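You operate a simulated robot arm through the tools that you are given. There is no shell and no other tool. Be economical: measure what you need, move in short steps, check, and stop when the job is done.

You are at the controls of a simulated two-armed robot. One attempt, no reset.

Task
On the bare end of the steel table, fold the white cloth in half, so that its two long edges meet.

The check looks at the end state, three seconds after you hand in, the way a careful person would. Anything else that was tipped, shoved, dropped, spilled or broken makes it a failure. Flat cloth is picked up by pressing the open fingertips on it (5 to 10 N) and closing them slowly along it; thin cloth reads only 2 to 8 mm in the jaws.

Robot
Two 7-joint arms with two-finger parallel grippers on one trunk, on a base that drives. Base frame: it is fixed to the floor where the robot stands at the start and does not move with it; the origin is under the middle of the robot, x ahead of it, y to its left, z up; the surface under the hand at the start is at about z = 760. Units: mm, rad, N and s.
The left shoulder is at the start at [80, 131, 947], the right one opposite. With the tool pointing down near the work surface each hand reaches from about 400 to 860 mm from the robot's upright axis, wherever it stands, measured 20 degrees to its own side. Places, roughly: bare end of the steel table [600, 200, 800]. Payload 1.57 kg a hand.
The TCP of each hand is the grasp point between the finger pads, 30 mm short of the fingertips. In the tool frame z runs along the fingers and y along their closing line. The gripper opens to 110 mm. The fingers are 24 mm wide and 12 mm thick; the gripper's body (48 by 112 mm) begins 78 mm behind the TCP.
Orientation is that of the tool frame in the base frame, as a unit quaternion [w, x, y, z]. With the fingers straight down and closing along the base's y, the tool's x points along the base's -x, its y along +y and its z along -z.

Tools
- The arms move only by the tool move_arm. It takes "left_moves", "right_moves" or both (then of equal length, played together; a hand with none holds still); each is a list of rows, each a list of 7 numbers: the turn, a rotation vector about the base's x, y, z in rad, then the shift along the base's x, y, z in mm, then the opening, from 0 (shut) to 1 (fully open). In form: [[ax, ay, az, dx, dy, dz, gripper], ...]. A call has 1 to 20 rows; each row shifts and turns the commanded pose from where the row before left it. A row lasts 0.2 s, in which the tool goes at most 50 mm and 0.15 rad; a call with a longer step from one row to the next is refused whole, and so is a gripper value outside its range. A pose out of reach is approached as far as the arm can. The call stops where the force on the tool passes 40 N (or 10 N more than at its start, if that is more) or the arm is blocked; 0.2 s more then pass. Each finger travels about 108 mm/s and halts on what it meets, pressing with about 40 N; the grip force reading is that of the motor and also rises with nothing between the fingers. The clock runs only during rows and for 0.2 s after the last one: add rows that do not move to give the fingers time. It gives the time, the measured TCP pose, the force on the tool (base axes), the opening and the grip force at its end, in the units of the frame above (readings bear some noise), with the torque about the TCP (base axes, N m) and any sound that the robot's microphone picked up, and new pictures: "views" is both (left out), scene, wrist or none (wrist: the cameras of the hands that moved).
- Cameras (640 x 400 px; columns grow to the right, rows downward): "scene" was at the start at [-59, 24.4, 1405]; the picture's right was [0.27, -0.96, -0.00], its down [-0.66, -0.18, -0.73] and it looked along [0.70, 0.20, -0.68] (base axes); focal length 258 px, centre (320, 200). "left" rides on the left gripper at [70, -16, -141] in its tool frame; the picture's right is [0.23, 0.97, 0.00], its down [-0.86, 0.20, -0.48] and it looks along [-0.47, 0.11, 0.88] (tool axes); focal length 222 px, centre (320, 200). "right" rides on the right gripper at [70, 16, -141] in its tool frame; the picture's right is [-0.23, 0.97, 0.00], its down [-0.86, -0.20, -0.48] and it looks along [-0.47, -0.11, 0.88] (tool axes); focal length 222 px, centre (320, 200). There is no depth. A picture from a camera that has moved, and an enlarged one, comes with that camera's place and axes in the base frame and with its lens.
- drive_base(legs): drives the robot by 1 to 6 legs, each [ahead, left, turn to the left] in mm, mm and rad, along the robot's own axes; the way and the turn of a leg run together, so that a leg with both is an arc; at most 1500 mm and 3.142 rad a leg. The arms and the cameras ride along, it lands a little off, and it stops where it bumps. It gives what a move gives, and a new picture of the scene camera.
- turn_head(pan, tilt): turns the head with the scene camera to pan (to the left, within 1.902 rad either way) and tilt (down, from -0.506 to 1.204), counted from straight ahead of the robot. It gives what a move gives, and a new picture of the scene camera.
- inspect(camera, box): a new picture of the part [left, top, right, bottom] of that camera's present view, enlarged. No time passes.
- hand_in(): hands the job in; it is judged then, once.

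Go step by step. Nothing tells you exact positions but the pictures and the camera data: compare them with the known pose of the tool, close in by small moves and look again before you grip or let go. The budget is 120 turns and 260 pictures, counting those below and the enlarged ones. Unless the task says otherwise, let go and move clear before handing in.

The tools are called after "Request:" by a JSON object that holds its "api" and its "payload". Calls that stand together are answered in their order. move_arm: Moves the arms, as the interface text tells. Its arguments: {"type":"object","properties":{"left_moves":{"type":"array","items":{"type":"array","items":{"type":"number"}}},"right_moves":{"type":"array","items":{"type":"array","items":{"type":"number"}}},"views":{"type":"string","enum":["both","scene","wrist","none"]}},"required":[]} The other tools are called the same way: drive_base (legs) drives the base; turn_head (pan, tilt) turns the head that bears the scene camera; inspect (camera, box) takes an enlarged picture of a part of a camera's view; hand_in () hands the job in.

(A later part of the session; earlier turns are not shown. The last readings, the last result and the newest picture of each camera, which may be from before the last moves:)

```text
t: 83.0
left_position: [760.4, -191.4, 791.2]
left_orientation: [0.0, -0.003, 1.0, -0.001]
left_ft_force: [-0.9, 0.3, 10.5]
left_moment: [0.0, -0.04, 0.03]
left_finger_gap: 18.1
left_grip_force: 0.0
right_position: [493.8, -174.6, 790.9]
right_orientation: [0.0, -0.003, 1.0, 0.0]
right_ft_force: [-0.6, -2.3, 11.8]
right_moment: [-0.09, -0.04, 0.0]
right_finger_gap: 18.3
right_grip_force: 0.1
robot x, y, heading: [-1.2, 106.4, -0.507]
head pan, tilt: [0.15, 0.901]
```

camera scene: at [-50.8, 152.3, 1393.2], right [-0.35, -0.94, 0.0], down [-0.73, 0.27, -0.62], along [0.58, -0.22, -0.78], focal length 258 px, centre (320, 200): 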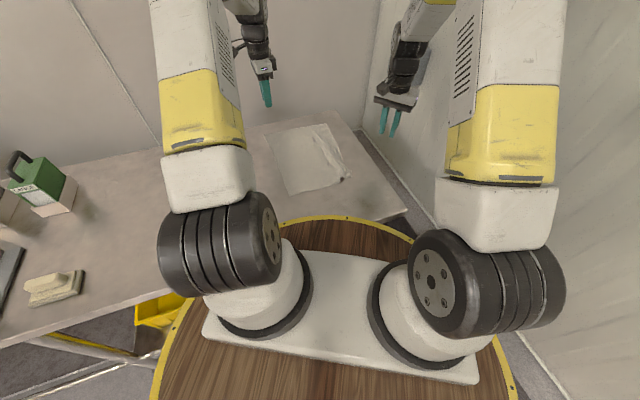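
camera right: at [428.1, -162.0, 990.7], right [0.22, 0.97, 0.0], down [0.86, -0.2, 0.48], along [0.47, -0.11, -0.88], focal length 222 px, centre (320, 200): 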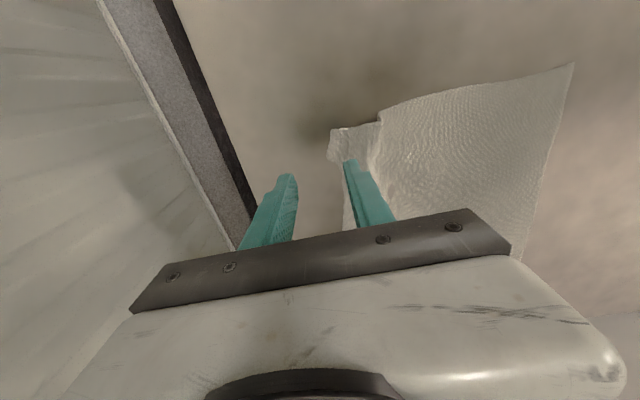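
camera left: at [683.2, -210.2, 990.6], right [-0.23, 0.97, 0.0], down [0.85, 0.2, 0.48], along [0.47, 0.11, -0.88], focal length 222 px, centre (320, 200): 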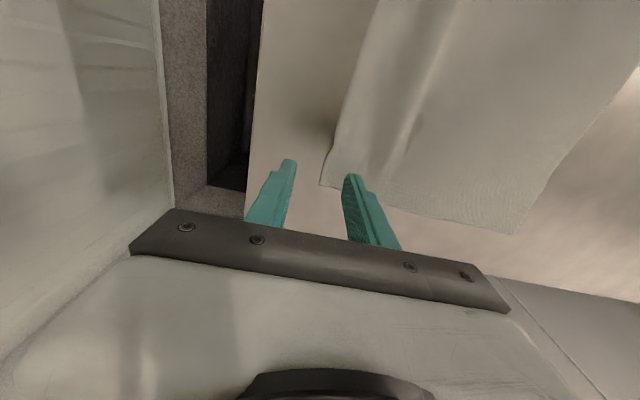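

Both press at about 11 N, so I'll close slowly.

Request:
{"api": "move_arm", "payload": {"left_moves": [[0, 0, 0, 0, 0, 0, 0.15], [0, 0, 0, 0, 0, 0, 0.13], [0, 0, 0, 0, 0, 0, 0.11], [0, 0, 0, 0, 0, 0, 0.09], [0, 0, 0, 0, 0, 0, 0.07], [0, 0, 0, 0, 0, 0, 0.05], [0, 0, 0, 0, 0, 0, 0.03], [0, 0, 0, 0, 0, 0, 0.01], [0, 0, 0, 0, 0, 0, 0], [0, 0, 0, 0, 0, 0, 0]], "right_moves": [[0, 0, 0, 0, 0, 0, 0.15], [0, 0, 0, 0, 0, 0, 0.13], [0, 0, 0, 0, 0, 0, 0.11], [0, 0, 0, 0, 0, 0, 0.09], [0, 0, 0, 0, 0, 0, 0.07], [0, 0, 0, 0, 0, 0, 0.05], [0, 0, 0, 0, 0, 0, 0.03], [0, 0, 0, 0, 0, 0, 0.01], [0, 0, 0, 0, 0, 0, 0], [0, 0, 0, 0, 0, 0, 0]], "views": "none"}}

Request:
{"api": "inspect", "payload": {"camera": "right", "box": [220, 90, 444, 230]}}

Request:
{"api": "inspect", "payload": {"camera": "left", "box": [220, 90, 444, 230]}}

```text
t: 85.2
left_position: [759.3, -191.3, 791.2]
left_orientation: [0.001, -0.003, 1.0, 0.0]
left_ft_force: [0.8, -1.1, 15.2]
left_moment: [-0.02, -0.01, -0.02]
left_finger_gap: 0.0
left_grip_force: 21.5
right_position: [492.2, -173.0, 791.5]
right_orientation: [0.0, -0.003, 1.0, 0.0]
right_ft_force: [-1.4, -0.1, 18.2]
right_moment: [0.0, -0.03, -0.05]
right_finger_gap: 0.0
right_grip_force: 21.2
robot x, y, heading: [-2.4, 111.3, -0.504]
head pan, tilt: [0.15, 0.901]
```

```text
2.86 times, centred on (332, 160) of right
camera zoom: at [423.7, -157.4, 932.2], right [0.22, 0.97, 0.0], down [0.86, -0.2, 0.48], along [0.47, -0.11, -0.88], focal length 635 px, centre (286, 314)
```

zoom: 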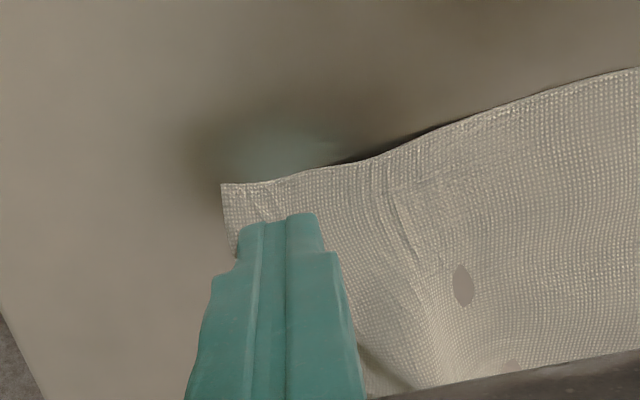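

```text
2.86 times, centred on (332, 160) of left
camera zoom: at [689.6, -208.6, 933.5], right [-0.23, 0.97, 0.0], down [0.85, 0.2, 0.48], along [0.47, 0.11, -0.88], focal length 635 px, centre (286, 314)
```

zoom: 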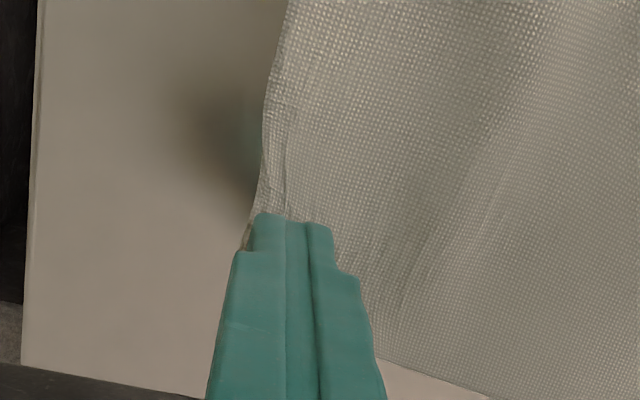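

Small ridges don't hold, but 40 mm ones do. Instead of carrying the edge over, I'll hang the cloth from a firm grip on this edge. Then I'll lay the lower half down under it, so the gripped strip stays pointing outward. First I regrip both ends with a 44 mm gap.

Request:
{"api": "move_arm", "payload": {"left_moves": [[0, 0, 0, 0, 0, 5, 0], [0, 0, 0, 0, 6, 10, 0.2], [0, 0, 0, 0, 6, 5, 0.4], [0, 0, 0, 0, 5, 0, 0.4], [0, 0, 0, 0, 0, -10, 0.4], [0, 0, 0, 0, 0, -8, 0.4], [0, 0, 0, 0, 0, -1.5, 0.4], [0, 0, 0, 0, 0, 0, 0.4], [0, 0, 0, 0, 0, 0, 0.4]], "right_moves": [[0, 0, 0, 0, 0, 5, 0], [0, 0, 0, 2, 6, 10, 0.2], [0, 0, 0, 2, 6, 5, 0.4], [0, 0, 0, 0, 6, 0, 0.4], [0, 0, 0, 0, 0, -10, 0.4], [0, 0, 0, 0, 0, -8, 0.4], [0, 0, 0, 0, 0, -1.5, 0.4], [0, 0, 0, 0, 0, 0, 0.4], [0, 0, 0, 0, 0, 0, 0.4]], "views": "none"}}

Request:
{"api": "inspect", "payload": {"camera": "right", "box": [220, 90, 444, 230]}}

Request:
{"api": "inspect", "payload": {"camera": "left", "box": [220, 90, 444, 230]}}

```text
t: 87.2
left_position: [758.6, -174.2, 792.1]
left_orientation: [0.001, -0.002, 1.0, 0.0]
left_ft_force: [-0.5, 0.0, 8.2]
left_moment: [-0.09, -0.01, 0.0]
left_finger_gap: 43.8
left_grip_force: 0.1
right_position: [497.4, -154.8, 791.7]
right_orientation: [0.001, -0.003, 1.0, 0.0]
right_ft_force: [-0.6, 0.8, 11.4]
right_moment: [-0.21, -0.08, -0.04]
right_finger_gap: 43.8
right_grip_force: 0.0
robot x, y, heading: [0.1, 106.6, -0.506]
head pan, tilt: [0.15, 0.901]
```

```text
2.86 times, centred on (332, 160) of right
camera zoom: at [427.7, -139.6, 932.5], right [0.22, 0.97, 0.0], down [0.86, -0.2, 0.48], along [0.47, -0.11, -0.88], focal length 635 px, centre (286, 314)
```

zoom: 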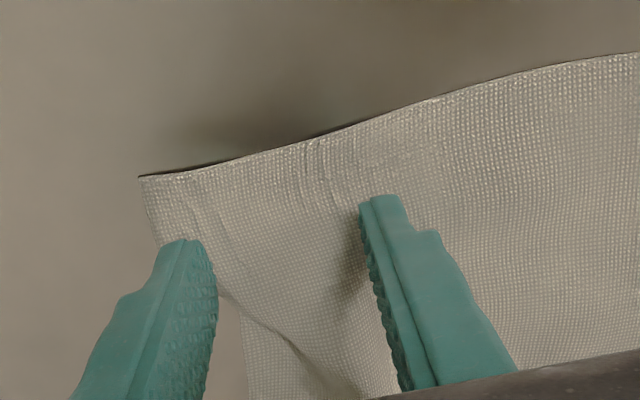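

```text
2.86 times, centred on (332, 160) of left
camera zoom: at [689.8, -191.5, 933.5], right [-0.23, 0.97, 0.0], down [0.85, 0.2, 0.48], along [0.47, 0.11, -0.88], focal length 635 px, centre (286, 314)
```

zoom: 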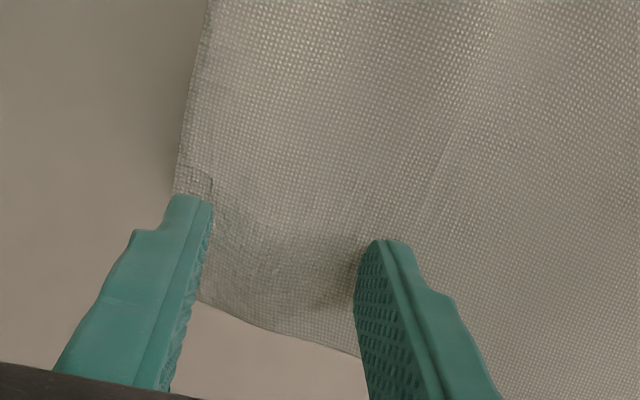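

Request:
{"api": "move_arm", "payload": {"left_moves": [[0, 0, 0, 0, 0, -0.2, 0.37], [0, 0, 0, 0, 0, 0, 0.34], [0, 0, 0, 0, 0, -0.2, 0.31], [0, 0, 0, 0, 0, 0, 0.28], [0, 0, 0, 0, 0, -0.2, 0.25], [0, 0, 0, 0, 0, 0, 0.22], [0, 0, 0, 0, 0, 0, 0.19], [0, 0, 0, 0, 0, 0, 0.16], [0, 0, 0, 0, 0, 0, 0.13], [0, 0, 0, 0, 0, 0, 0.1], [0, 0, 0, 0, 0, 0, 0.07], [0, 0, 0, 0, 0, 0, 0.04], [0, 0, 0, 0, 0, 0, 0], [0, 0, 0, 0, 0, 0, 0], [0, 0, 0, 0, 0, 0, 0]], "right_moves": [[0, 0, 0, 0, 0, 0, 0.37], [0, 0, 0, 0, 0, 0, 0.34], [0, 0, 0, 0, 0, -0.2, 0.31], [0, 0, 0, 0, 0, 0, 0.28], [0, 0, 0, 0, 0, 0, 0.25], [0, 0, 0, 0, 0, 0, 0.22], [0, 0, 0, 0, 0, 0, 0.19], [0, 0, 0, 0, 0, 0, 0.16], [0, 0, 0, 0, 0, 0, 0.13], [0, 0, 0, 0, 0, 0, 0.1], [0, 0, 0, 0, 0, 0, 0.07], [0, 0, 0, 0, 0, 0, 0.04], [0, 0, 0, 0, 0, 0, 0], [0, 0, 0, 0, 0, 0, 0], [0, 0, 0, 0, 0, 0, 0]], "views": "none"}}

Request:
{"api": "inspect", "payload": {"camera": "right", "box": [220, 90, 444, 230]}}

Request:
{"api": "inspect", "payload": {"camera": "left", "box": [220, 90, 444, 230]}}

```text
t: 90.4
left_position: [758.6, -174.9, 792.1]
left_orientation: [0.001, -0.003, 1.0, -0.001]
left_ft_force: [-0.8, -1.7, 22.1]
left_moment: [-0.12, -0.01, 0.02]
left_finger_gap: 2.6
left_grip_force: 24.2
right_position: [497.9, -155.5, 792.2]
right_orientation: [0.001, -0.003, 1.0, 0.001]
right_ft_force: [-0.6, -1.4, 14.6]
right_moment: [0.01, -0.08, 0.03]
right_finger_gap: 3.0
right_grip_force: 24.0
robot x, y, heading: [1.4, 109.9, -0.503]
head pan, tilt: [0.15, 0.901]
```

```text
2.86 times, centred on (332, 160) of right
camera zoom: at [427.1, -139.6, 932.7], right [0.22, 0.97, 0.0], down [0.86, -0.2, 0.48], along [0.47, -0.11, -0.88], focal length 635 px, centre (286, 314)
```

zoom: 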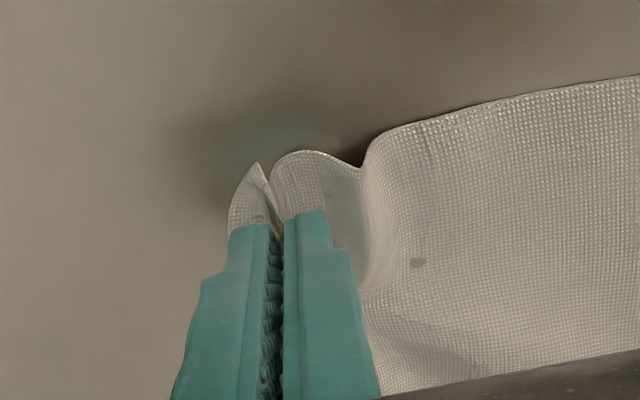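

```text
2.86 times, centred on (332, 160) of left
camera zoom: at [689.2, -191.5, 933.3], right [-0.23, 0.97, 0.0], down [0.85, 0.2, 0.48], along [0.47, 0.11, -0.88], focal length 635 px, centre (286, 314)
```

zoom: 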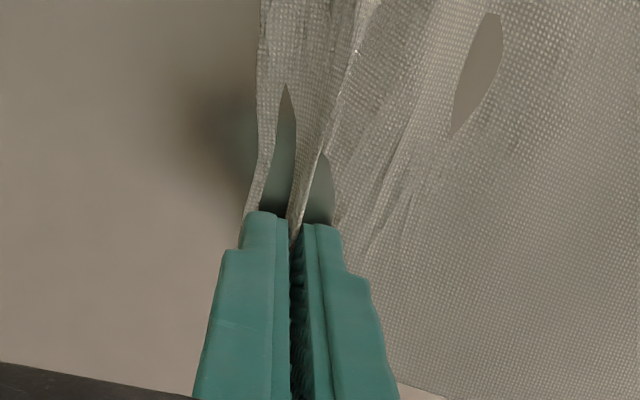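

Both grips are solid. I'll lift the cloth straight up until it hangs, squaring both hands to the same y.

Request:
{"api": "move_arm", "payload": {"left_moves": [[0, 0, 0, 0, 2, 16, 0], [0, 0, 0, 0, 5, 18, 0], [0, 0, 0, 0, 9, 18, 0], [0, 0, 0, 0, 9, 18, 0], [0, 0, 0, 0, 9, 18, 0], [0, 0, 0, 0, 9, 18, 0], [0, 0, 0, 0, 9, 18, 0], [0, 0, 0, 0, 9, 18, 0], [0, 0, 0, 0, 9, 18, 0], [0, 0, 0, 0, 9, 18, 0], [0, 0, 0, 0, 9, 18, 0], [0, 0, 0, 0, 9, 18, 0], [0, 0, 0, 0, 9, 18, 0], [0, 0, 0, 0, 9, 16, 0], [0, 0, 0, 0, 0, 0, 0]], "right_moves": [[0, 0, 0, 0, 2, 16, 0], [0, 0, 0, 0, 4, 18, 0], [0, 0, 0, 0, 7.4, 18, 0], [0, 0, 0, 0, 7.4, 18, 0], [0, 0, 0, 0, 7.4, 18, 0], [0, 0, 0, 0, 7.4, 18, 0], [0, 0, 0, 0, 7.4, 18, 0], [0, 0, 0, 0, 7.4, 18, 0], [0, 0, 0, 0, 7.4, 18, 0], [0, 0, 0, 0, 7.4, 18, 0], [0, 0, 0, 0, 7.4, 18, 0], [0, 0, 0, 0, 7.4, 18, 0], [0, 0, 0, 0, 7.4, 18, 0], [0, 0, 0, 0, 7.4, 16, 0], [0, 0, 0, 0, 0, 0, 0]]}}

Request:
{"api": "inspect", "payload": {"camera": "scene", "box": [220, 60, 412, 180]}}

```text
t: 93.6
left_position: [759.0, -58.2, 1038.2]
left_orientation: [0.0, -0.002, 1.0, 0.0]
left_ft_force: [0.0, -0.8, 0.1]
left_moment: [0.01, 0.0, 0.01]
left_finger_gap: 2.8
left_grip_force: 23.9
right_position: [497.7, -60.8, 1039.3]
right_orientation: [0.0, -0.003, 1.0, 0.0]
right_ft_force: [-0.5, -1.1, -0.1]
right_moment: [0.05, 0.03, 0.0]
right_finger_gap: 2.6
right_grip_force: 23.9
robot x, y, heading: [-1.0, 106.9, -0.506]
head pan, tilt: [0.15, 0.901]
camera scene: at [-50.8, 152.2, 1393.2], right [-0.35, -0.94, 0.0], down [-0.73, 0.27, -0.62], along [0.58, -0.22, -0.78], focal length 258 px, centre (320, 200)
camera right: at [428.2, -44.5, 1180.5], right [0.22, 0.97, 0.0], down [0.86, -0.2, 0.48], along [0.47, -0.11, -0.88], focal length 222 px, centre (320, 200)
camera left: at [690.0, -76.5, 1180.2], right [-0.23, 0.97, 0.0], down [0.85, 0.2, 0.48], along [0.47, 0.11, -0.88], focal length 222 px, centre (320, 200)
```

scene: 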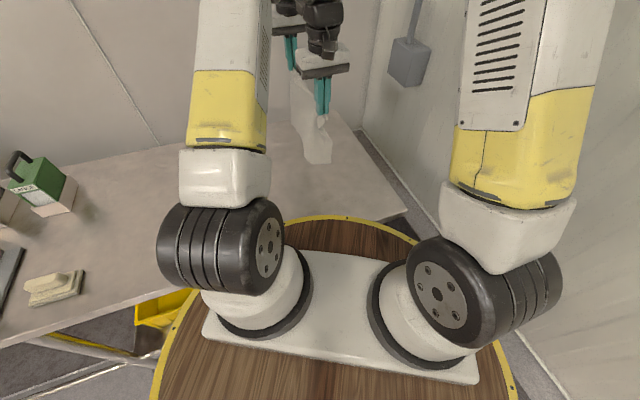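
right: 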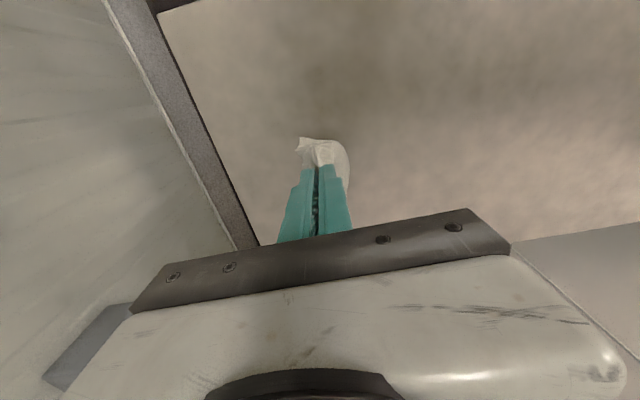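
left: 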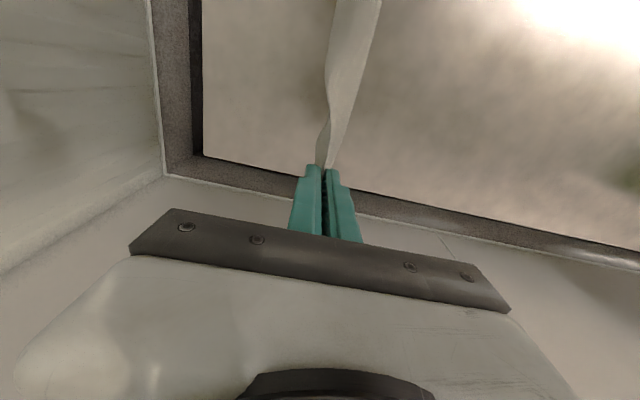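

```text
3.33 times, centred on (316, 120) of scene
camera zoom: at [-50.8, 152.2, 1393.2], right [-0.35, -0.94, 0.0], down [-0.73, 0.27, -0.62], along [0.58, -0.22, -0.78], focal length 861 px, centre (333, 467)
```

zoom: 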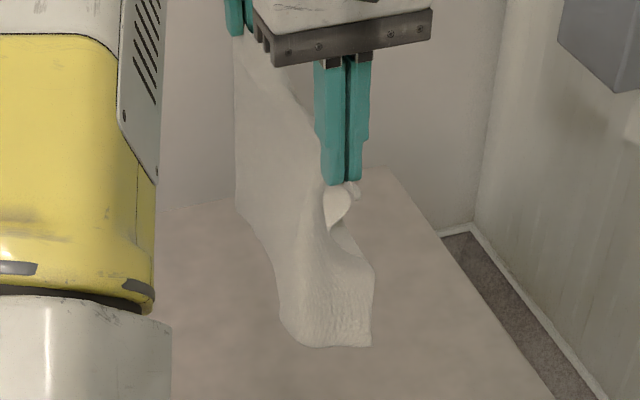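

The cloth hangs nicely, with its lower edge flaring toward -y, which is the direction I want. I'll lower it while moving +y, so the lower half lies down with its edge pointing -y.

Request:
{"api": "move_arm", "payload": {"left_moves": [[0, 0, 0, 0, 0, -10, 0], [0, 0, 0, 0, 2, -10, 0], [0, 0, 0, 0, 8, -10, 0], [0, 0, 0, 0, 10, -10, 0], [0, 0, 0, 0, 10, -10, 0], [0, 0, 0, 0, 10, -10, 0], [0, 0, 0, 0, 10, -10, 0], [0, 0, 0, 0, 10, -10, 0], [0, 0, 0, 0, 0, 0, 0]], "right_moves": [[0, 0, 0, 0, 0, -10, 0], [0, 0, 0, 0, 2, -10, 0], [0, 0, 0, 0, 8, -10, 0], [0, 0, 0, 0, 10, -10, 0], [0, 0, 0, 0, 10, -10, 0], [0, 0, 0, 0, 10, -10, 0], [0, 0, 0, 0, 10, -10, 0], [0, 0, 0, 0, 10, -10, 0], [0, 0, 0, 0, 0, 0, 0]]}}

Request:
{"api": "inspect", "payload": {"camera": "scene", "box": [220, 60, 412, 180]}}

```text
t: 95.6
left_position: [759.5, 1.1, 958.1]
left_orientation: [0.001, -0.003, 1.0, 0.001]
left_ft_force: [-0.2, -0.3, 0.0]
left_moment: [0.02, 0.01, 0.01]
left_finger_gap: 2.7
left_grip_force: 23.7
right_position: [497.7, -0.0, 960.2]
right_orientation: [0.001, -0.003, 1.0, 0.0]
right_ft_force: [0.6, 0.4, 0.6]
right_moment: [-0.02, 0.03, 0.0]
right_finger_gap: 2.6
right_grip_force: 24.0
robot x, y, heading: [4.6, 107.5, -0.505]
head pan, tilt: [0.15, 0.901]
camera scene: at [-50.8, 152.2, 1393.2], right [-0.35, -0.94, 0.0], down [-0.73, 0.27, -0.62], along [0.58, -0.22, -0.78], focal length 258 px, centre (320, 200)
camera right: at [428.1, 15.6, 1100.6], right [0.22, 0.97, 0.0], down [0.86, -0.2, 0.48], along [0.47, -0.11, -0.88], focal length 222 px, centre (320, 200)
camera left: at [689.9, -16.3, 1100.2], right [-0.23, 0.97, 0.0], down [0.85, 0.2, 0.48], along [0.47, 0.11, -0.88], focal length 222 px, centre (320, 200)
```

scene: 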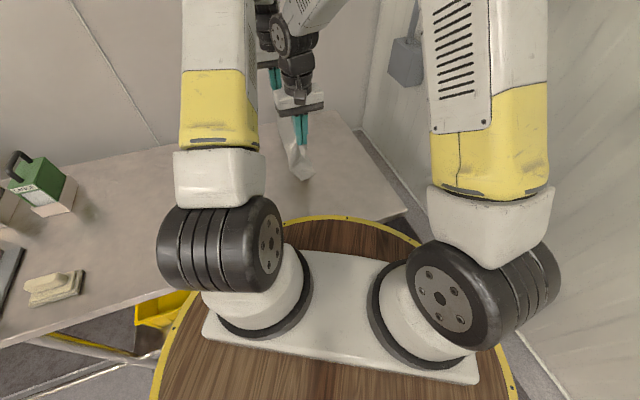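
right: 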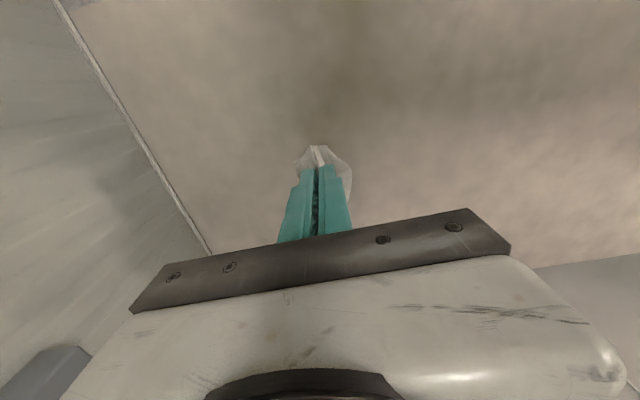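
left: 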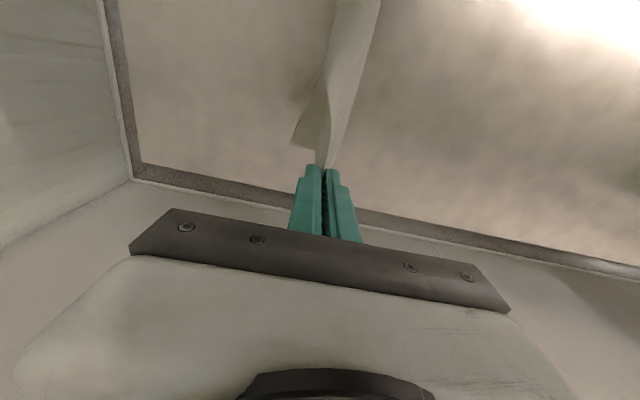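

```text
3.33 times, centred on (316, 120) of scene
camera zoom: at [-50.8, 152.2, 1393.2], right [-0.35, -0.94, 0.0], down [-0.73, 0.27, -0.62], along [0.58, -0.22, -0.78], focal length 861 px, centre (333, 467)
```

zoom: 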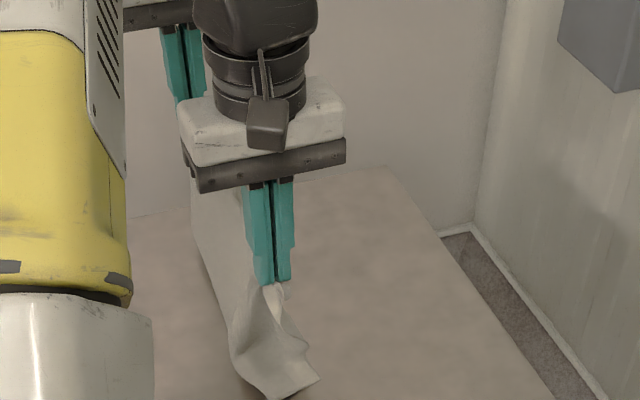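

The lower half is laying toward -y at both ends. Continuing.

Request:
{"api": "move_arm", "payload": {"left_moves": [[0, 0, 0, 0, 10, -10, 0], [0, 0, 0, 0, 10, -10, 0], [0, 0, 0, 0, 10, -10, 0], [0, 0, 0, 0, 10, -10, 0], [0, 0, 0, 0, 10, -10, 0], [0, 0, 0, 0, 10, -10, 0], [0, 0, 0, 0, 8, -8, 0], [0, 0, 0, 0, 0, 0, 0]], "right_moves": [[0, 0, 0, 0, 10, -10, 0], [0, 0, 0, 0, 10, -10, 0], [0, 0, 0, 0, 10, -10, 0], [0, 0, 0, 0, 10, -10, 0], [0, 0, 0, 0, 10, -10, 0], [0, 0, 0, 0, 10, -10, 0], [0, 0, 0, 0, 8, -8, 0], [0, 0, 0, 0, 0, 0, 0]]}}

Request:
{"api": "inspect", "payload": {"camera": "scene", "box": [220, 80, 412, 200]}}

Request:
{"api": "inspect", "payload": {"camera": "left", "box": [200, 60, 440, 210]}}

```text
t: 97.4
left_position: [759.8, 68.3, 890.6]
left_orientation: [0.001, -0.003, 1.0, 0.0]
left_ft_force: [0.2, -0.1, 0.4]
left_moment: [0.0, 0.01, 0.01]
left_finger_gap: 2.8
left_grip_force: 24.4
right_position: [498.1, 67.0, 892.5]
right_orientation: [0.0, -0.003, 1.0, 0.0]
right_ft_force: [-0.1, -0.3, -0.2]
right_moment: [0.04, -0.02, 0.0]
right_finger_gap: 2.5
right_grip_force: 23.9
robot x, y, heading: [-2.9, 110.7, -0.508]
head pan, tilt: [0.15, 0.901]
camera scene: at [-50.8, 152.2, 1393.2], right [-0.35, -0.94, 0.0], down [-0.73, 0.27, -0.62], along [0.58, -0.22, -0.78], focal length 258 px, centre (320, 200)
camera right: at [428.0, 83.4, 1032.8], right [0.22, 0.97, 0.0], down [0.86, -0.2, 0.48], along [0.47, -0.11, -0.88], focal length 222 px, centre (320, 200)
camera left: at [689.8, 51.1, 1032.5], right [-0.23, 0.97, 0.0], down [0.85, 0.2, 0.48], along [0.47, 0.11, -0.88], focal length 222 px, centre (320, 200)
```

scene: 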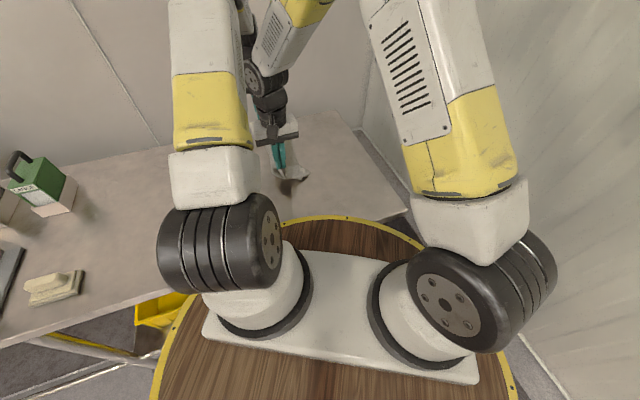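
right: 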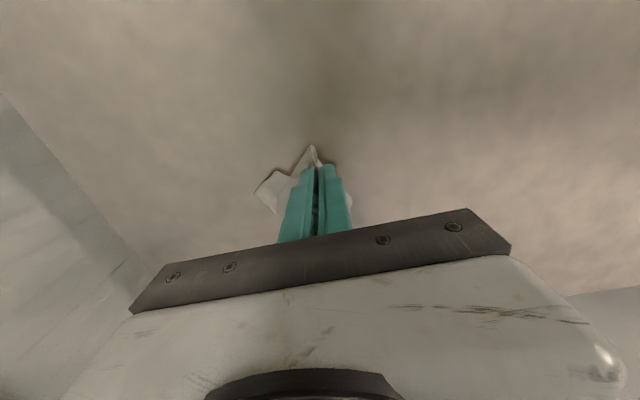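
left: 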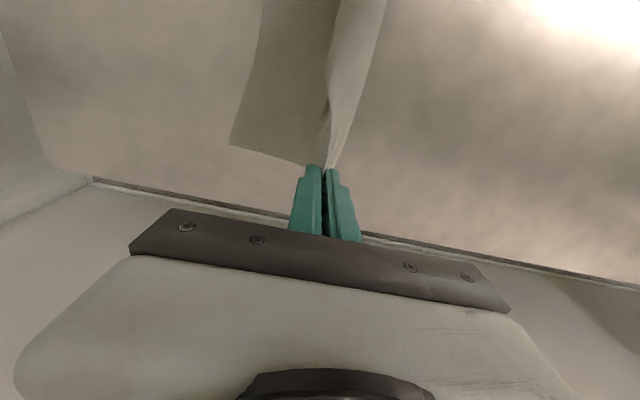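

```text
3.33 times, centred on (316, 140) of scene
camera zoom: at [-50.8, 152.2, 1393.2], right [-0.35, -0.94, 0.0], down [-0.73, 0.27, -0.62], along [0.58, -0.22, -0.78], focal length 861 px, centre (333, 400)
```

zoom: 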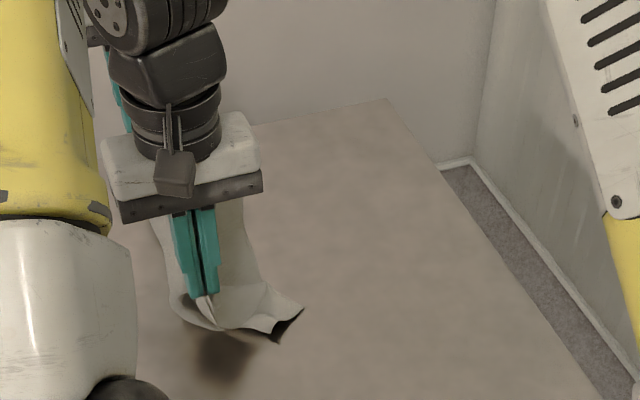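

```text
2.67 times, centred on (320, 135) of left
camera zoom: at [689.8, 51.1, 1032.5], right [-0.23, 0.97, 0.0], down [0.85, 0.2, 0.48], along [0.47, 0.11, -0.88], focal length 592 px, centre (320, 373)
```

zoom: 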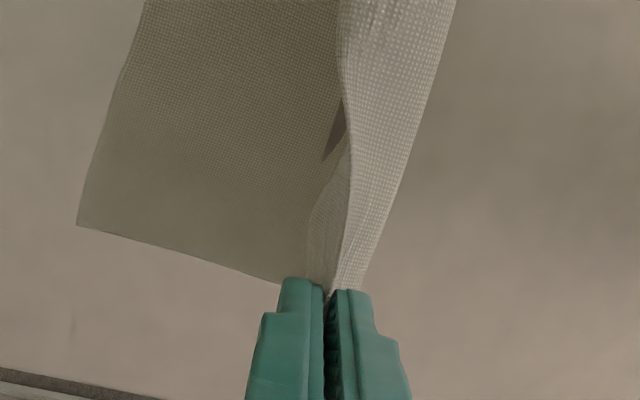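

Request:
{"api": "inspect", "payload": {"camera": "scene", "box": [260, 155, 324, 195]}}

Request:
{"api": "inspect", "payload": {"camera": "right", "box": [230, 110, 390, 210]}}

```text
10.00 times, centred on (292, 175) of scene
camera zoom: at [-50.8, 152.2, 1393.2], right [-0.35, -0.94, 0.0], down [-0.73, 0.27, -0.62], along [0.58, -0.22, -0.78], focal length 2582 px, centre (600, 450)
```

zoom: 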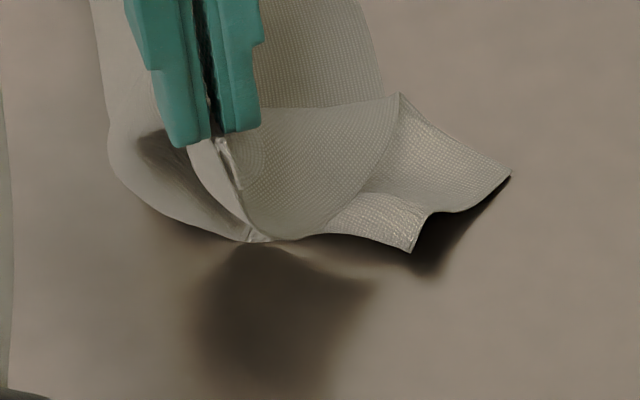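

```text
4.00 times, centred on (310, 160) of right
camera zoom: at [428.0, 83.4, 1032.8], right [0.22, 0.97, 0.0], down [0.86, -0.2, 0.48], along [0.47, -0.11, -0.88], focal length 888 px, centre (360, 360)
```

zoom: 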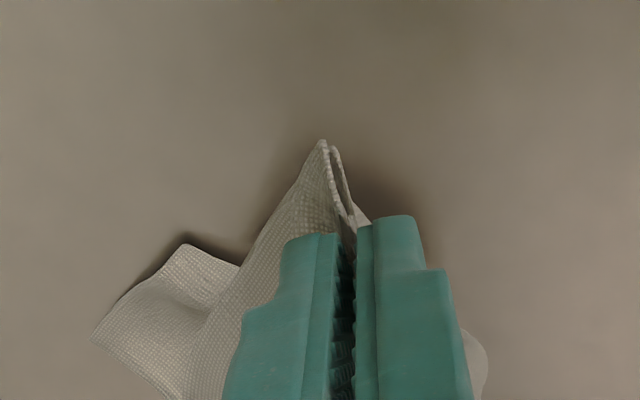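

The near lower corner looks crumpled. I'll lift again, let it settle hanging clear of the table, and look.

Request:
{"api": "move_arm", "payload": {"left_moves": [[0, 0, 0, 0, -10, 18, 0], [0, 0, 0, 0, -10, 18, 0], [0, 0, 0, 0, -10, 18, 0], [0, 0, 0, 0, -10, 18, 0], [0, 0, 0, 0, -10, 18, 0], [0, 0, 0, 0, -10, 18, 0], [0, 0, 0, 0, -10, 18, 0], [0, 0, 0, 0, -10, 18, 0], [0, 0, 0, 0, -10, 18, 0], [0, 0, 0, 0, -10, 18, 0], [0, 0, 0, 0, -10, 10, 0], [0, 0, 0, 0, 0, 0, 0], [0, 0, 0, 0, 0, 0, 0], [0, 0, 0, 0, 0, 0, 0], [0, 0, 0, 0, 0, 0, 0], [0, 0, 0, 0, 0, 0, 0]], "right_moves": [[0, 0, 0, 0, -10, 18, 0], [0, 0, 0, 0, -10, 18, 0], [0, 0, 0, 0, -10, 18, 0], [0, 0, 0, 0, -10, 18, 0], [0, 0, 0, 0, -10, 18, 0], [0, 0, 0, 0, -10, 18, 0], [0, 0, 0, 0, -10, 18, 0], [0, 0, 0, 0, -10, 18, 0], [0, 0, 0, 0, -10, 18, 0], [0, 0, 0, 0, -10, 18, 0], [0, 0, 0, 0, -10, 10, 0], [0, 0, 0, 0, 0, 0, 0], [0, 0, 0, 0, 0, 0, 0], [0, 0, 0, 0, 0, 0, 0], [0, 0, 0, 0, 0, 0, 0], [0, 0, 0, 0, 0, 0, 0]], "views": "none"}}

Request:
{"api": "inspect", "payload": {"camera": "scene", "box": [220, 40, 412, 170]}}

```text
t: 100.8
left_position: [760.6, -41.6, 1080.9]
left_orientation: [0.0, -0.003, 1.0, 0.0]
left_ft_force: [0.1, 0.3, -0.3]
left_moment: [0.01, 0.01, 0.03]
left_finger_gap: 2.7
left_grip_force: 24.1
right_position: [497.4, -42.6, 1081.3]
right_orientation: [0.0, -0.003, 1.0, 0.0]
right_ft_force: [0.5, -0.2, -0.2]
right_moment: [0.01, 0.0, -0.02]
right_finger_gap: 2.6
right_grip_force: 24.1
robot x, y, heading: [1.3, 110.9, -0.503]
head pan, tilt: [0.15, 0.901]
```

```text
3.08 times, centred on (316, 105) of scene
camera zoom: at [-50.8, 152.2, 1393.2], right [-0.35, -0.94, 0.0], down [-0.73, 0.27, -0.62], along [0.58, -0.22, -0.78], focal length 794 px, centre (332, 492)
```

zoom: 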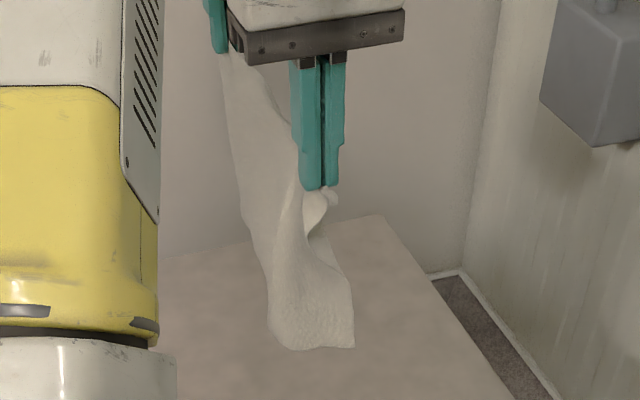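

It hangs acceptably, and the corner was only curved, not dog-eared. I'll lay it again and carry on further.

Request:
{"api": "move_arm", "payload": {"left_moves": [[0, 0, 0, 0, -6, -16, 0], [0, 0, 0, 0, -6, -16, 0], [0, 0, 0, 0, -6, -16, 0], [0, 0, 0, 0, 0, -14, 0], [0, 0, 0, 0, 8, -10, 0], [0, 0, 0, 0, 10, -10, 0], [0, 0, 0, 0, 10, -10, 0], [0, 0, 0, 0, 10, -10, 0], [0, 0, 0, 0, 10, -10, 0], [0, 0, 0, 0, 10, -10, 0], [0, 0, 0, 0, 10, -10, 0], [0, 0, 0, 0, 10, -10, 0], [0, 0, 0, 0, 10, -10, 0], [0, 0, 0, 0, 10, -10, 0], [0, 0, 0, 0, 10, -10, 0], [0, 0, 0, 0, 10, -10, 0], [0, 0, 0, 0, 10, -9, 0], [0, 0, 0, 0, 10, -9, 0], [0, 0, 0, 0, 10, -9, 0], [0, 0, 0, 0, 0, 0, 0]], "right_moves": [[0, 0, 0, 0, -6, -16, 0], [0, 0, 0, 0, -6, -16, 0], [0, 0, 0, 0, -6, -16, 0], [0, 0, 0, 0, 0, -14, 0], [0, 0, 0, 0, 8, -10, 0], [0, 0, 0, 0, 10, -10, 0], [0, 0, 0, 0, 10, -10, 0], [0, 0, 0, 0, 10, -10, 0], [0, 0, 0, 0, 10, -10, 0], [0, 0, 0, 0, 10, -10, 0], [0, 0, 0, 0, 10, -10, 0], [0, 0, 0, 0, 10, -10, 0], [0, 0, 0, 0, 10, -10, 0], [0, 0, 0, 0, 10, -10, 0], [0, 0, 0, 0, 10, -10, 0], [0, 0, 0, 0, 10, -10, 0], [0, 0, 0, 0, 10, -9, 0], [0, 0, 0, 0, 10, -9, 0], [0, 0, 0, 0, 10, -9, 0], [0, 0, 0, 0, 0, 0, 0]], "views": "none"}}

Request:
{"api": "inspect", "payload": {"camera": "scene", "box": [230, 120, 358, 200]}}

Request:
{"api": "inspect", "payload": {"camera": "left", "box": [140, 0, 440, 200]}}

Request:
{"api": "inspect", "payload": {"camera": "right", "box": [170, 60, 410, 210]}}

```text
t: 105.0
left_position: [759.7, 88.5, 871.6]
left_orientation: [0.0, -0.003, 1.0, 0.0]
left_ft_force: [-0.4, 0.1, 0.2]
left_moment: [0.02, -0.01, 0.04]
left_finger_gap: 2.6
left_grip_force: 23.9
right_position: [499.3, 87.3, 871.9]
right_orientation: [0.0, -0.004, 1.0, 0.0]
right_ft_force: [-0.8, -0.1, 0.6]
right_moment: [0.0, -0.01, -0.01]
right_finger_gap: 2.6
right_grip_force: 24.0
robot x, y, heading: [0.3, 106.5, -0.505]
head pan, tilt: [0.15, 0.901]
```

```text
5.00 times, centred on (294, 160) of scene
camera zoom: at [-50.8, 152.2, 1393.2], right [-0.35, -0.94, 0.0], down [-0.73, 0.27, -0.62], along [0.58, -0.22, -0.78], focal length 1291 px, centre (450, 400)
```

zoom: 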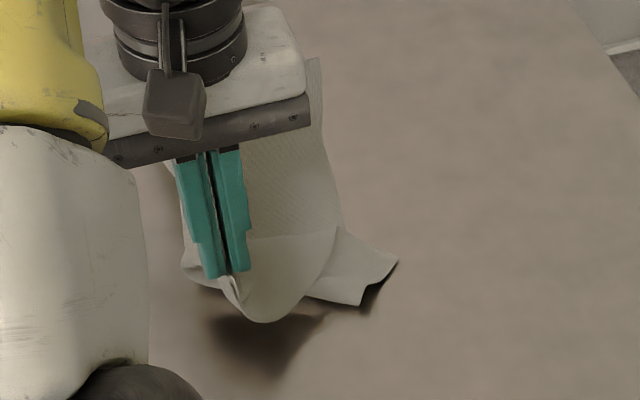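

```text
2.00 times, centred on (290, 100) of left
camera zoom: at [689.7, 71.6, 1013.8], right [-0.23, 0.97, 0.0], down [0.85, 0.2, 0.48], along [0.47, 0.11, -0.88], focal length 444 px, centre (380, 400)
```

zoom: 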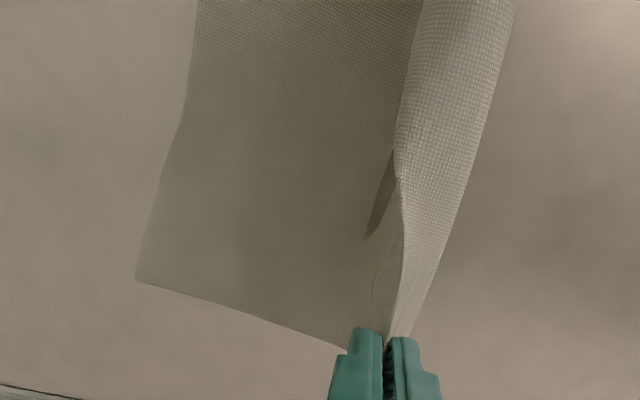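

```text
2.67 times, centred on (290, 135) of right
camera zoom: at [428.6, 103.3, 1013.5], right [0.22, 0.97, 0.0], down [0.86, -0.2, 0.48], along [0.47, -0.11, -0.88], focal length 592 px, centre (400, 373)
```

zoom: 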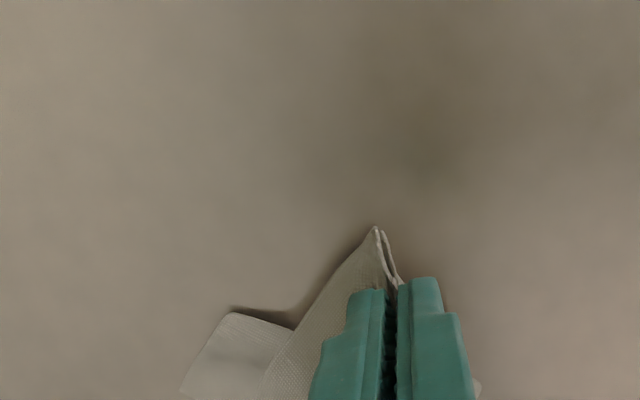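

The near lower corner seems curled under. I'll lift again and inspect the hanging near corner from the left camera too.

Request:
{"api": "move_arm", "payload": {"left_moves": [[0, 0, 0, 0, -10, 15, 0], [0, 0, 0, 0, -10, 18, 0], [0, 0, 0, 0, -10, 18, 0], [0, 0, 0, 0, -10, 18, 0], [0, 0, 0, 0, -10, 18, 0], [0, 0, 0, 0, -10, 18, 0], [0, 0, 0, 0, -10, 18, 0], [0, 0, 0, 0, -10, 18, 0], [0, 0, 0, 0, -10, 18, 0], [0, 0, 0, 0, -10, 18, 0], [0, 0, 0, 0, -10, 18, 0], [0, 0, 0, 0, -10, 10, 0], [0, 0, 0, 0, -10, 0, 0], [0, 0, 0, 0, 0, 0, 0], [0, 0, 0, 0, 0, 0, 0], [0, 0, 0, 0, 0, 0, 0]], "right_moves": [[0, 0, 0, 0, -10, 15, 0], [0, 0, 0, 0, -10, 18, 0], [0, 0, 0, 0, -10, 18, 0], [0, 0, 0, 0, -10, 18, 0], [0, 0, 0, 0, -10, 18, 0], [0, 0, 0, 0, -10, 18, 0], [0, 0, 0, 0, -10, 18, 0], [0, 0, 0, 0, -10, 18, 0], [0, 0, 0, 0, -10, 18, 0], [0, 0, 0, 0, -10, 18, 0], [0, 0, 0, 0, -10, 18, 0], [0, 0, 0, 0, -10, 10, 0], [0, 0, 0, 0, -10, 0, 0], [0, 0, 0, 0, 0, 0, 0], [0, 0, 0, 0, 0, 0, 0], [0, 0, 0, 0, 0, 0, 0]], "views": "none"}}

Request:
{"api": "inspect", "payload": {"camera": "scene", "box": [275, 70, 371, 160]}}

Request:
{"api": "inspect", "payload": {"camera": "left", "box": [200, 0, 440, 200]}}

Request:
{"api": "inspect", "payload": {"camera": "right", "box": [240, 100, 400, 200]}}

```text
t: 108.4
left_position: [759.9, -40.0, 1075.7]
left_orientation: [0.0, -0.002, 1.0, 0.0]
left_ft_force: [0.6, 0.1, -0.3]
left_moment: [-0.02, 0.01, -0.03]
left_finger_gap: 2.7
left_grip_force: 24.2
right_position: [497.7, -43.1, 1075.5]
right_orientation: [0.0, -0.003, 1.0, 0.0]
right_ft_force: [-0.4, 0.6, -0.1]
right_moment: [0.03, 0.0, -0.01]
right_finger_gap: 2.5
right_grip_force: 24.2
robot x, y, heading: [1.4, 110.6, -0.505]
head pan, tilt: [0.15, 0.901]
```

```text
4.44 times, centred on (323, 115) of scene
camera zoom: at [-50.8, 152.2, 1393.2], right [-0.35, -0.94, 0.0], down [-0.73, 0.27, -0.62], along [0.58, -0.22, -0.78], focal length 1148 px, centre (307, 578)
```

zoom: 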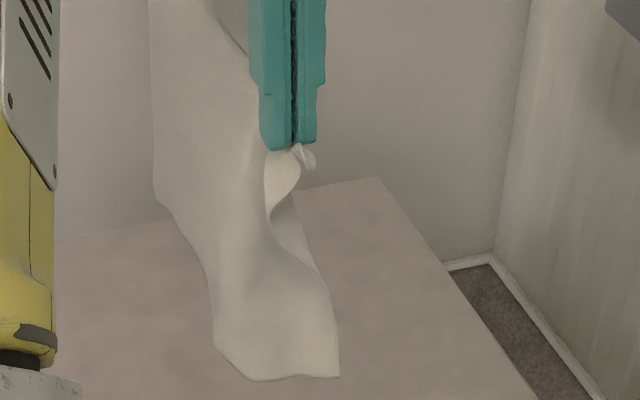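

```text
2.00 times, centred on (320, 100) of left
camera zoom: at [689.7, -58.6, 1218.9], right [-0.23, 0.97, 0.0], down [0.85, 0.2, 0.48], along [0.47, 0.11, -0.88], focal length 444 px, centre (320, 400)
```

zoom: 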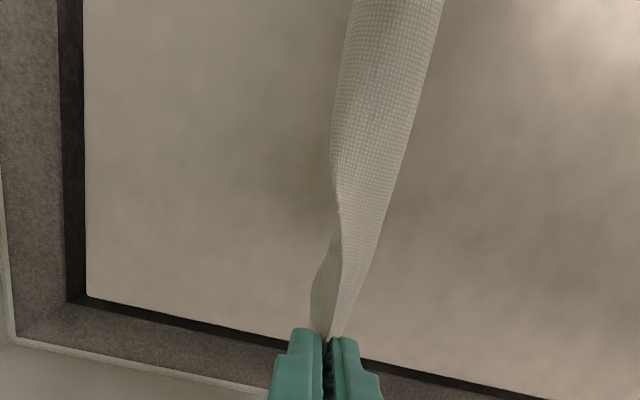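

```text
4.00 times, centred on (320, 150) of right
camera zoom: at [428.0, -27.0, 1217.5], right [0.22, 0.97, 0.0], down [0.86, -0.2, 0.48], along [0.47, -0.11, -0.88], focal length 888 px, centre (320, 400)
```

zoom: 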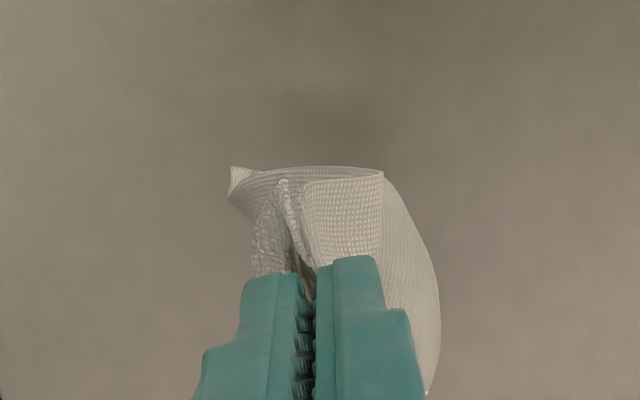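

The near lower corner curls toward -y as it hangs. I'll yaw the right hand slightly and add a little tension to straighten the sheet.

Request:
{"api": "move_arm", "payload": {"right_moves": [[0, 0, -0.1, -1, 0, 0, 0], [0, 0, -0.1, -1, 0, 0, 0], [0, 0, -0.1, -1, 0, 0, 0], [0, 0, -0.1, -1, 0, 0, 0], [0, 0, 0, 0, 0, 0, 0], [0, 0, 0, 0, 0, 0, 0], [0, 0, 0, 0, 0, 0, 0]], "views": "none"}}

Request:
{"api": "inspect", "payload": {"camera": "scene", "box": [275, 70, 371, 160]}}

Request:
{"api": "inspect", "payload": {"camera": "right", "box": [240, 100, 400, 200]}}

```text
t: 110.0
left_position: [759.9, -40.8, 1076.0]
left_orientation: [0.0, -0.002, 1.0, -0.001]
left_ft_force: [-0.1, -0.2, -1.4]
left_moment: [0.01, 0.04, 0.01]
left_finger_gap: 2.4
left_grip_force: 24.0
right_position: [493.3, -43.3, 1076.8]
right_orientation: [-0.001, 0.197, 0.98, 0.0]
right_ft_force: [0.0, 0.4, -0.3]
right_moment: [-0.01, -0.02, 0.04]
right_finger_gap: 2.6
right_grip_force: 23.9
robot x, y, heading: [0.9, 109.0, -0.502]
head pan, tilt: [0.15, 0.901]
```

```text
4.44 times, centred on (323, 115) of scene
camera zoom: at [-50.8, 152.2, 1393.2], right [-0.35, -0.94, 0.0], down [-0.73, 0.27, -0.62], along [0.58, -0.22, -0.78], focal length 1148 px, centre (307, 578)
```

zoom: 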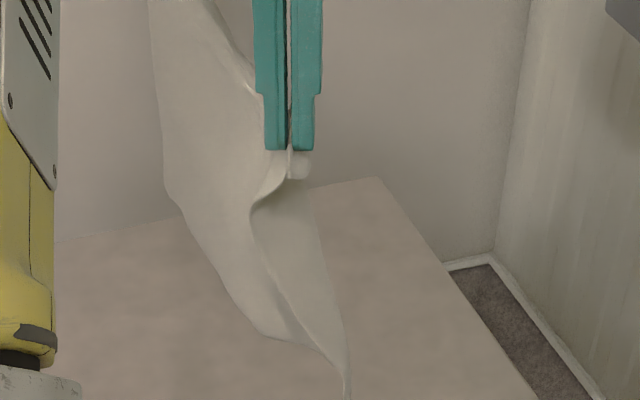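

```text
4.00 times, centred on (320, 150) of right
camera zoom: at [435.8, -0.9, 1218.0], right [0.58, 0.81, 0.0], down [0.71, -0.51, 0.48], along [0.39, -0.28, -0.88], focal length 888 px, centre (320, 400)
```

zoom: 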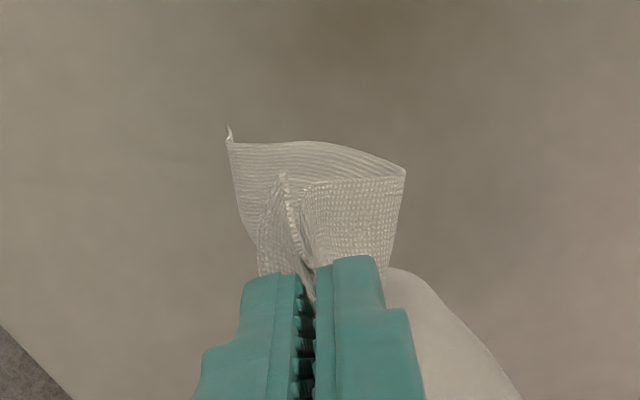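

Much straighter. I'll lay it down again, with the right hand offset 20 mm in +y.

Request:
{"api": "move_arm", "payload": {"left_moves": [[0, 0, 0, 0, -6, -16, 0], [0, 0, 0, 0, -6, -16, 0], [0, 0, 0, 0, -6, -16, 0], [0, 0, 0, 0, 0, -12, 0], [0, 0, 0, 0, 4, -8, 0], [0, 0, 0, 0, 10, -10, 0], [0, 0, 0, 0, 10, -10, 0], [0, 0, 0, 0, 10, -10, 0], [0, 0, 0, 0, 10, -10, 0], [0, 0, 0, 0, 10, -10, 0], [0, 0, 0, 0, 10, -10, 0], [0, 0, 0, 0, 10, -10, 0], [0, 0, 0, 0, 10, -10, 0], [0, 0, 0, 0, 10, -10, 0], [0, 0, 0, 0, 10, -10, 0], [0, 0, 0, 0, 10, -10, 0], [0, 0, 0, 0, 10, -9, 0], [0, 0, 0, 0, 10, -9, 0], [0, 0, 0, 0, 0, 0, 0]], "right_moves": [[0, 0, 0, 0, 0, -16, 0], [0, 0, 0, 0, 0, -16, 0], [0, 0, 0, 0, 0, -16, 0], [0, 0, 0, 0, 0, -12, 0], [0, 0, 0, 0, 4, -8, 0], [0, 0, 0, 0, 10, -10, 0], [0, 0, 0, 0, 10, -10, 0], [0, 0, 0, 0, 10, -10, 0], [0, 0, 0, 0, 10, -10, 0], [0, 0, 0, 0, 10, -10, 0], [0, 0, 0, 0, 10, -10, 0], [0, 0, 0, 0, 10, -10, 0], [0, 0, 0, 0, 10, -10, 0], [0, 0, 0, 0, 10, -10, 0], [0, 0, 0, 0, 10, -10, 0], [0, 0, 0, 0, 10, -10, 0], [0, 0, 0, 0, 10, -9, 0], [0, 0, 0, 0, 10, -9, 0], [0, 0, 0, 0, 0, 0, 0]], "views": "none"}}

Request:
{"api": "inspect", "payload": {"camera": "scene", "box": [230, 120, 358, 200]}}

Request:
{"api": "inspect", "payload": {"camera": "left", "box": [140, 0, 440, 200]}}

Request:
{"api": "inspect", "payload": {"camera": "right", "box": [170, 60, 410, 210]}}

```text
t: 114.0
left_position: [759.8, 74.9, 880.1]
left_orientation: [0.0, -0.003, 1.0, -0.001]
left_ft_force: [-0.7, -0.8, 0.3]
left_moment: [-0.03, 0.03, 0.01]
left_finger_gap: 2.5
left_grip_force: 24.3
right_position: [493.5, 91.6, 882.0]
right_orientation: [0.0, 0.197, 0.98, -0.001]
right_ft_force: [0.4, -0.1, 0.2]
right_moment: [0.01, -0.01, 0.0]
right_finger_gap: 2.7
right_grip_force: 24.6
robot x, y, heading: [-1.2, 110.3, -0.506]
head pan, tilt: [0.15, 0.901]
```

```text
5.00 times, centred on (294, 160) of scene
camera zoom: at [-50.8, 152.2, 1393.2], right [-0.35, -0.94, 0.0], down [-0.73, 0.27, -0.62], along [0.58, -0.22, -0.78], focal length 1291 px, centre (450, 400)
```

zoom: 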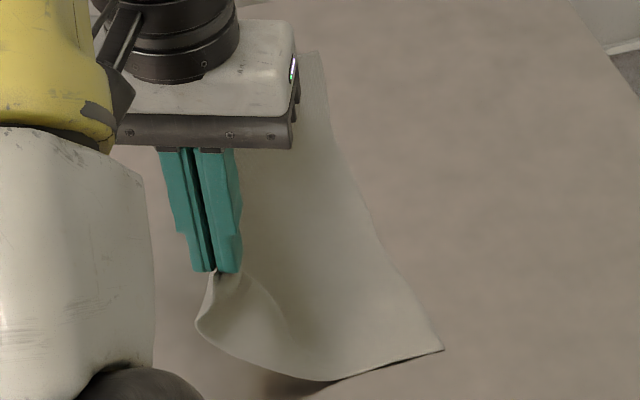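

```text
2.00 times, centred on (290, 100) of left
camera zoom: at [689.9, 57.5, 1021.8], right [-0.23, 0.97, 0.0], down [0.85, 0.2, 0.48], along [0.47, 0.11, -0.88], focal length 444 px, centre (380, 400)
```

zoom: 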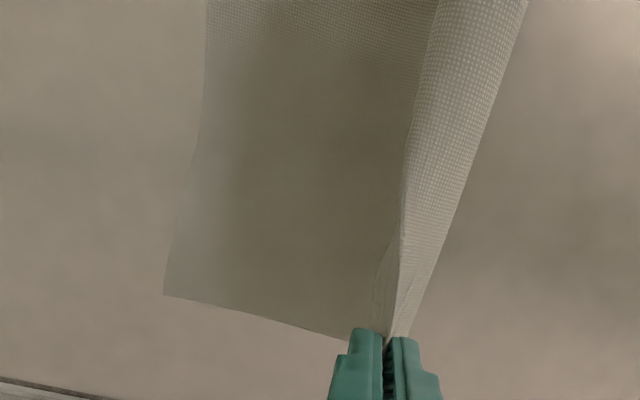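

```text
2.67 times, centred on (290, 135) of right
camera zoom: at [435.5, 133.5, 1022.2], right [0.58, 0.81, 0.0], down [0.71, -0.51, 0.48], along [0.39, -0.28, -0.88], focal length 592 px, centre (400, 373)
```

zoom: 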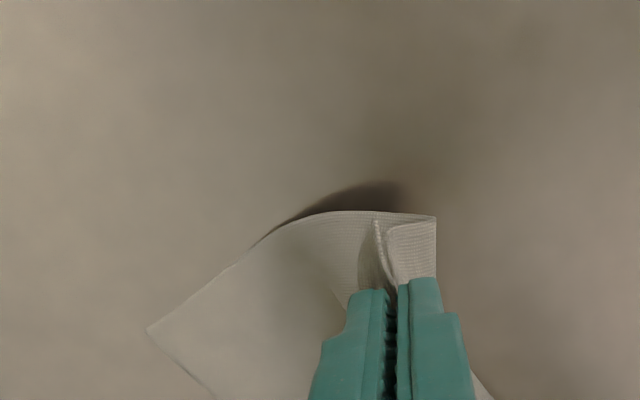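

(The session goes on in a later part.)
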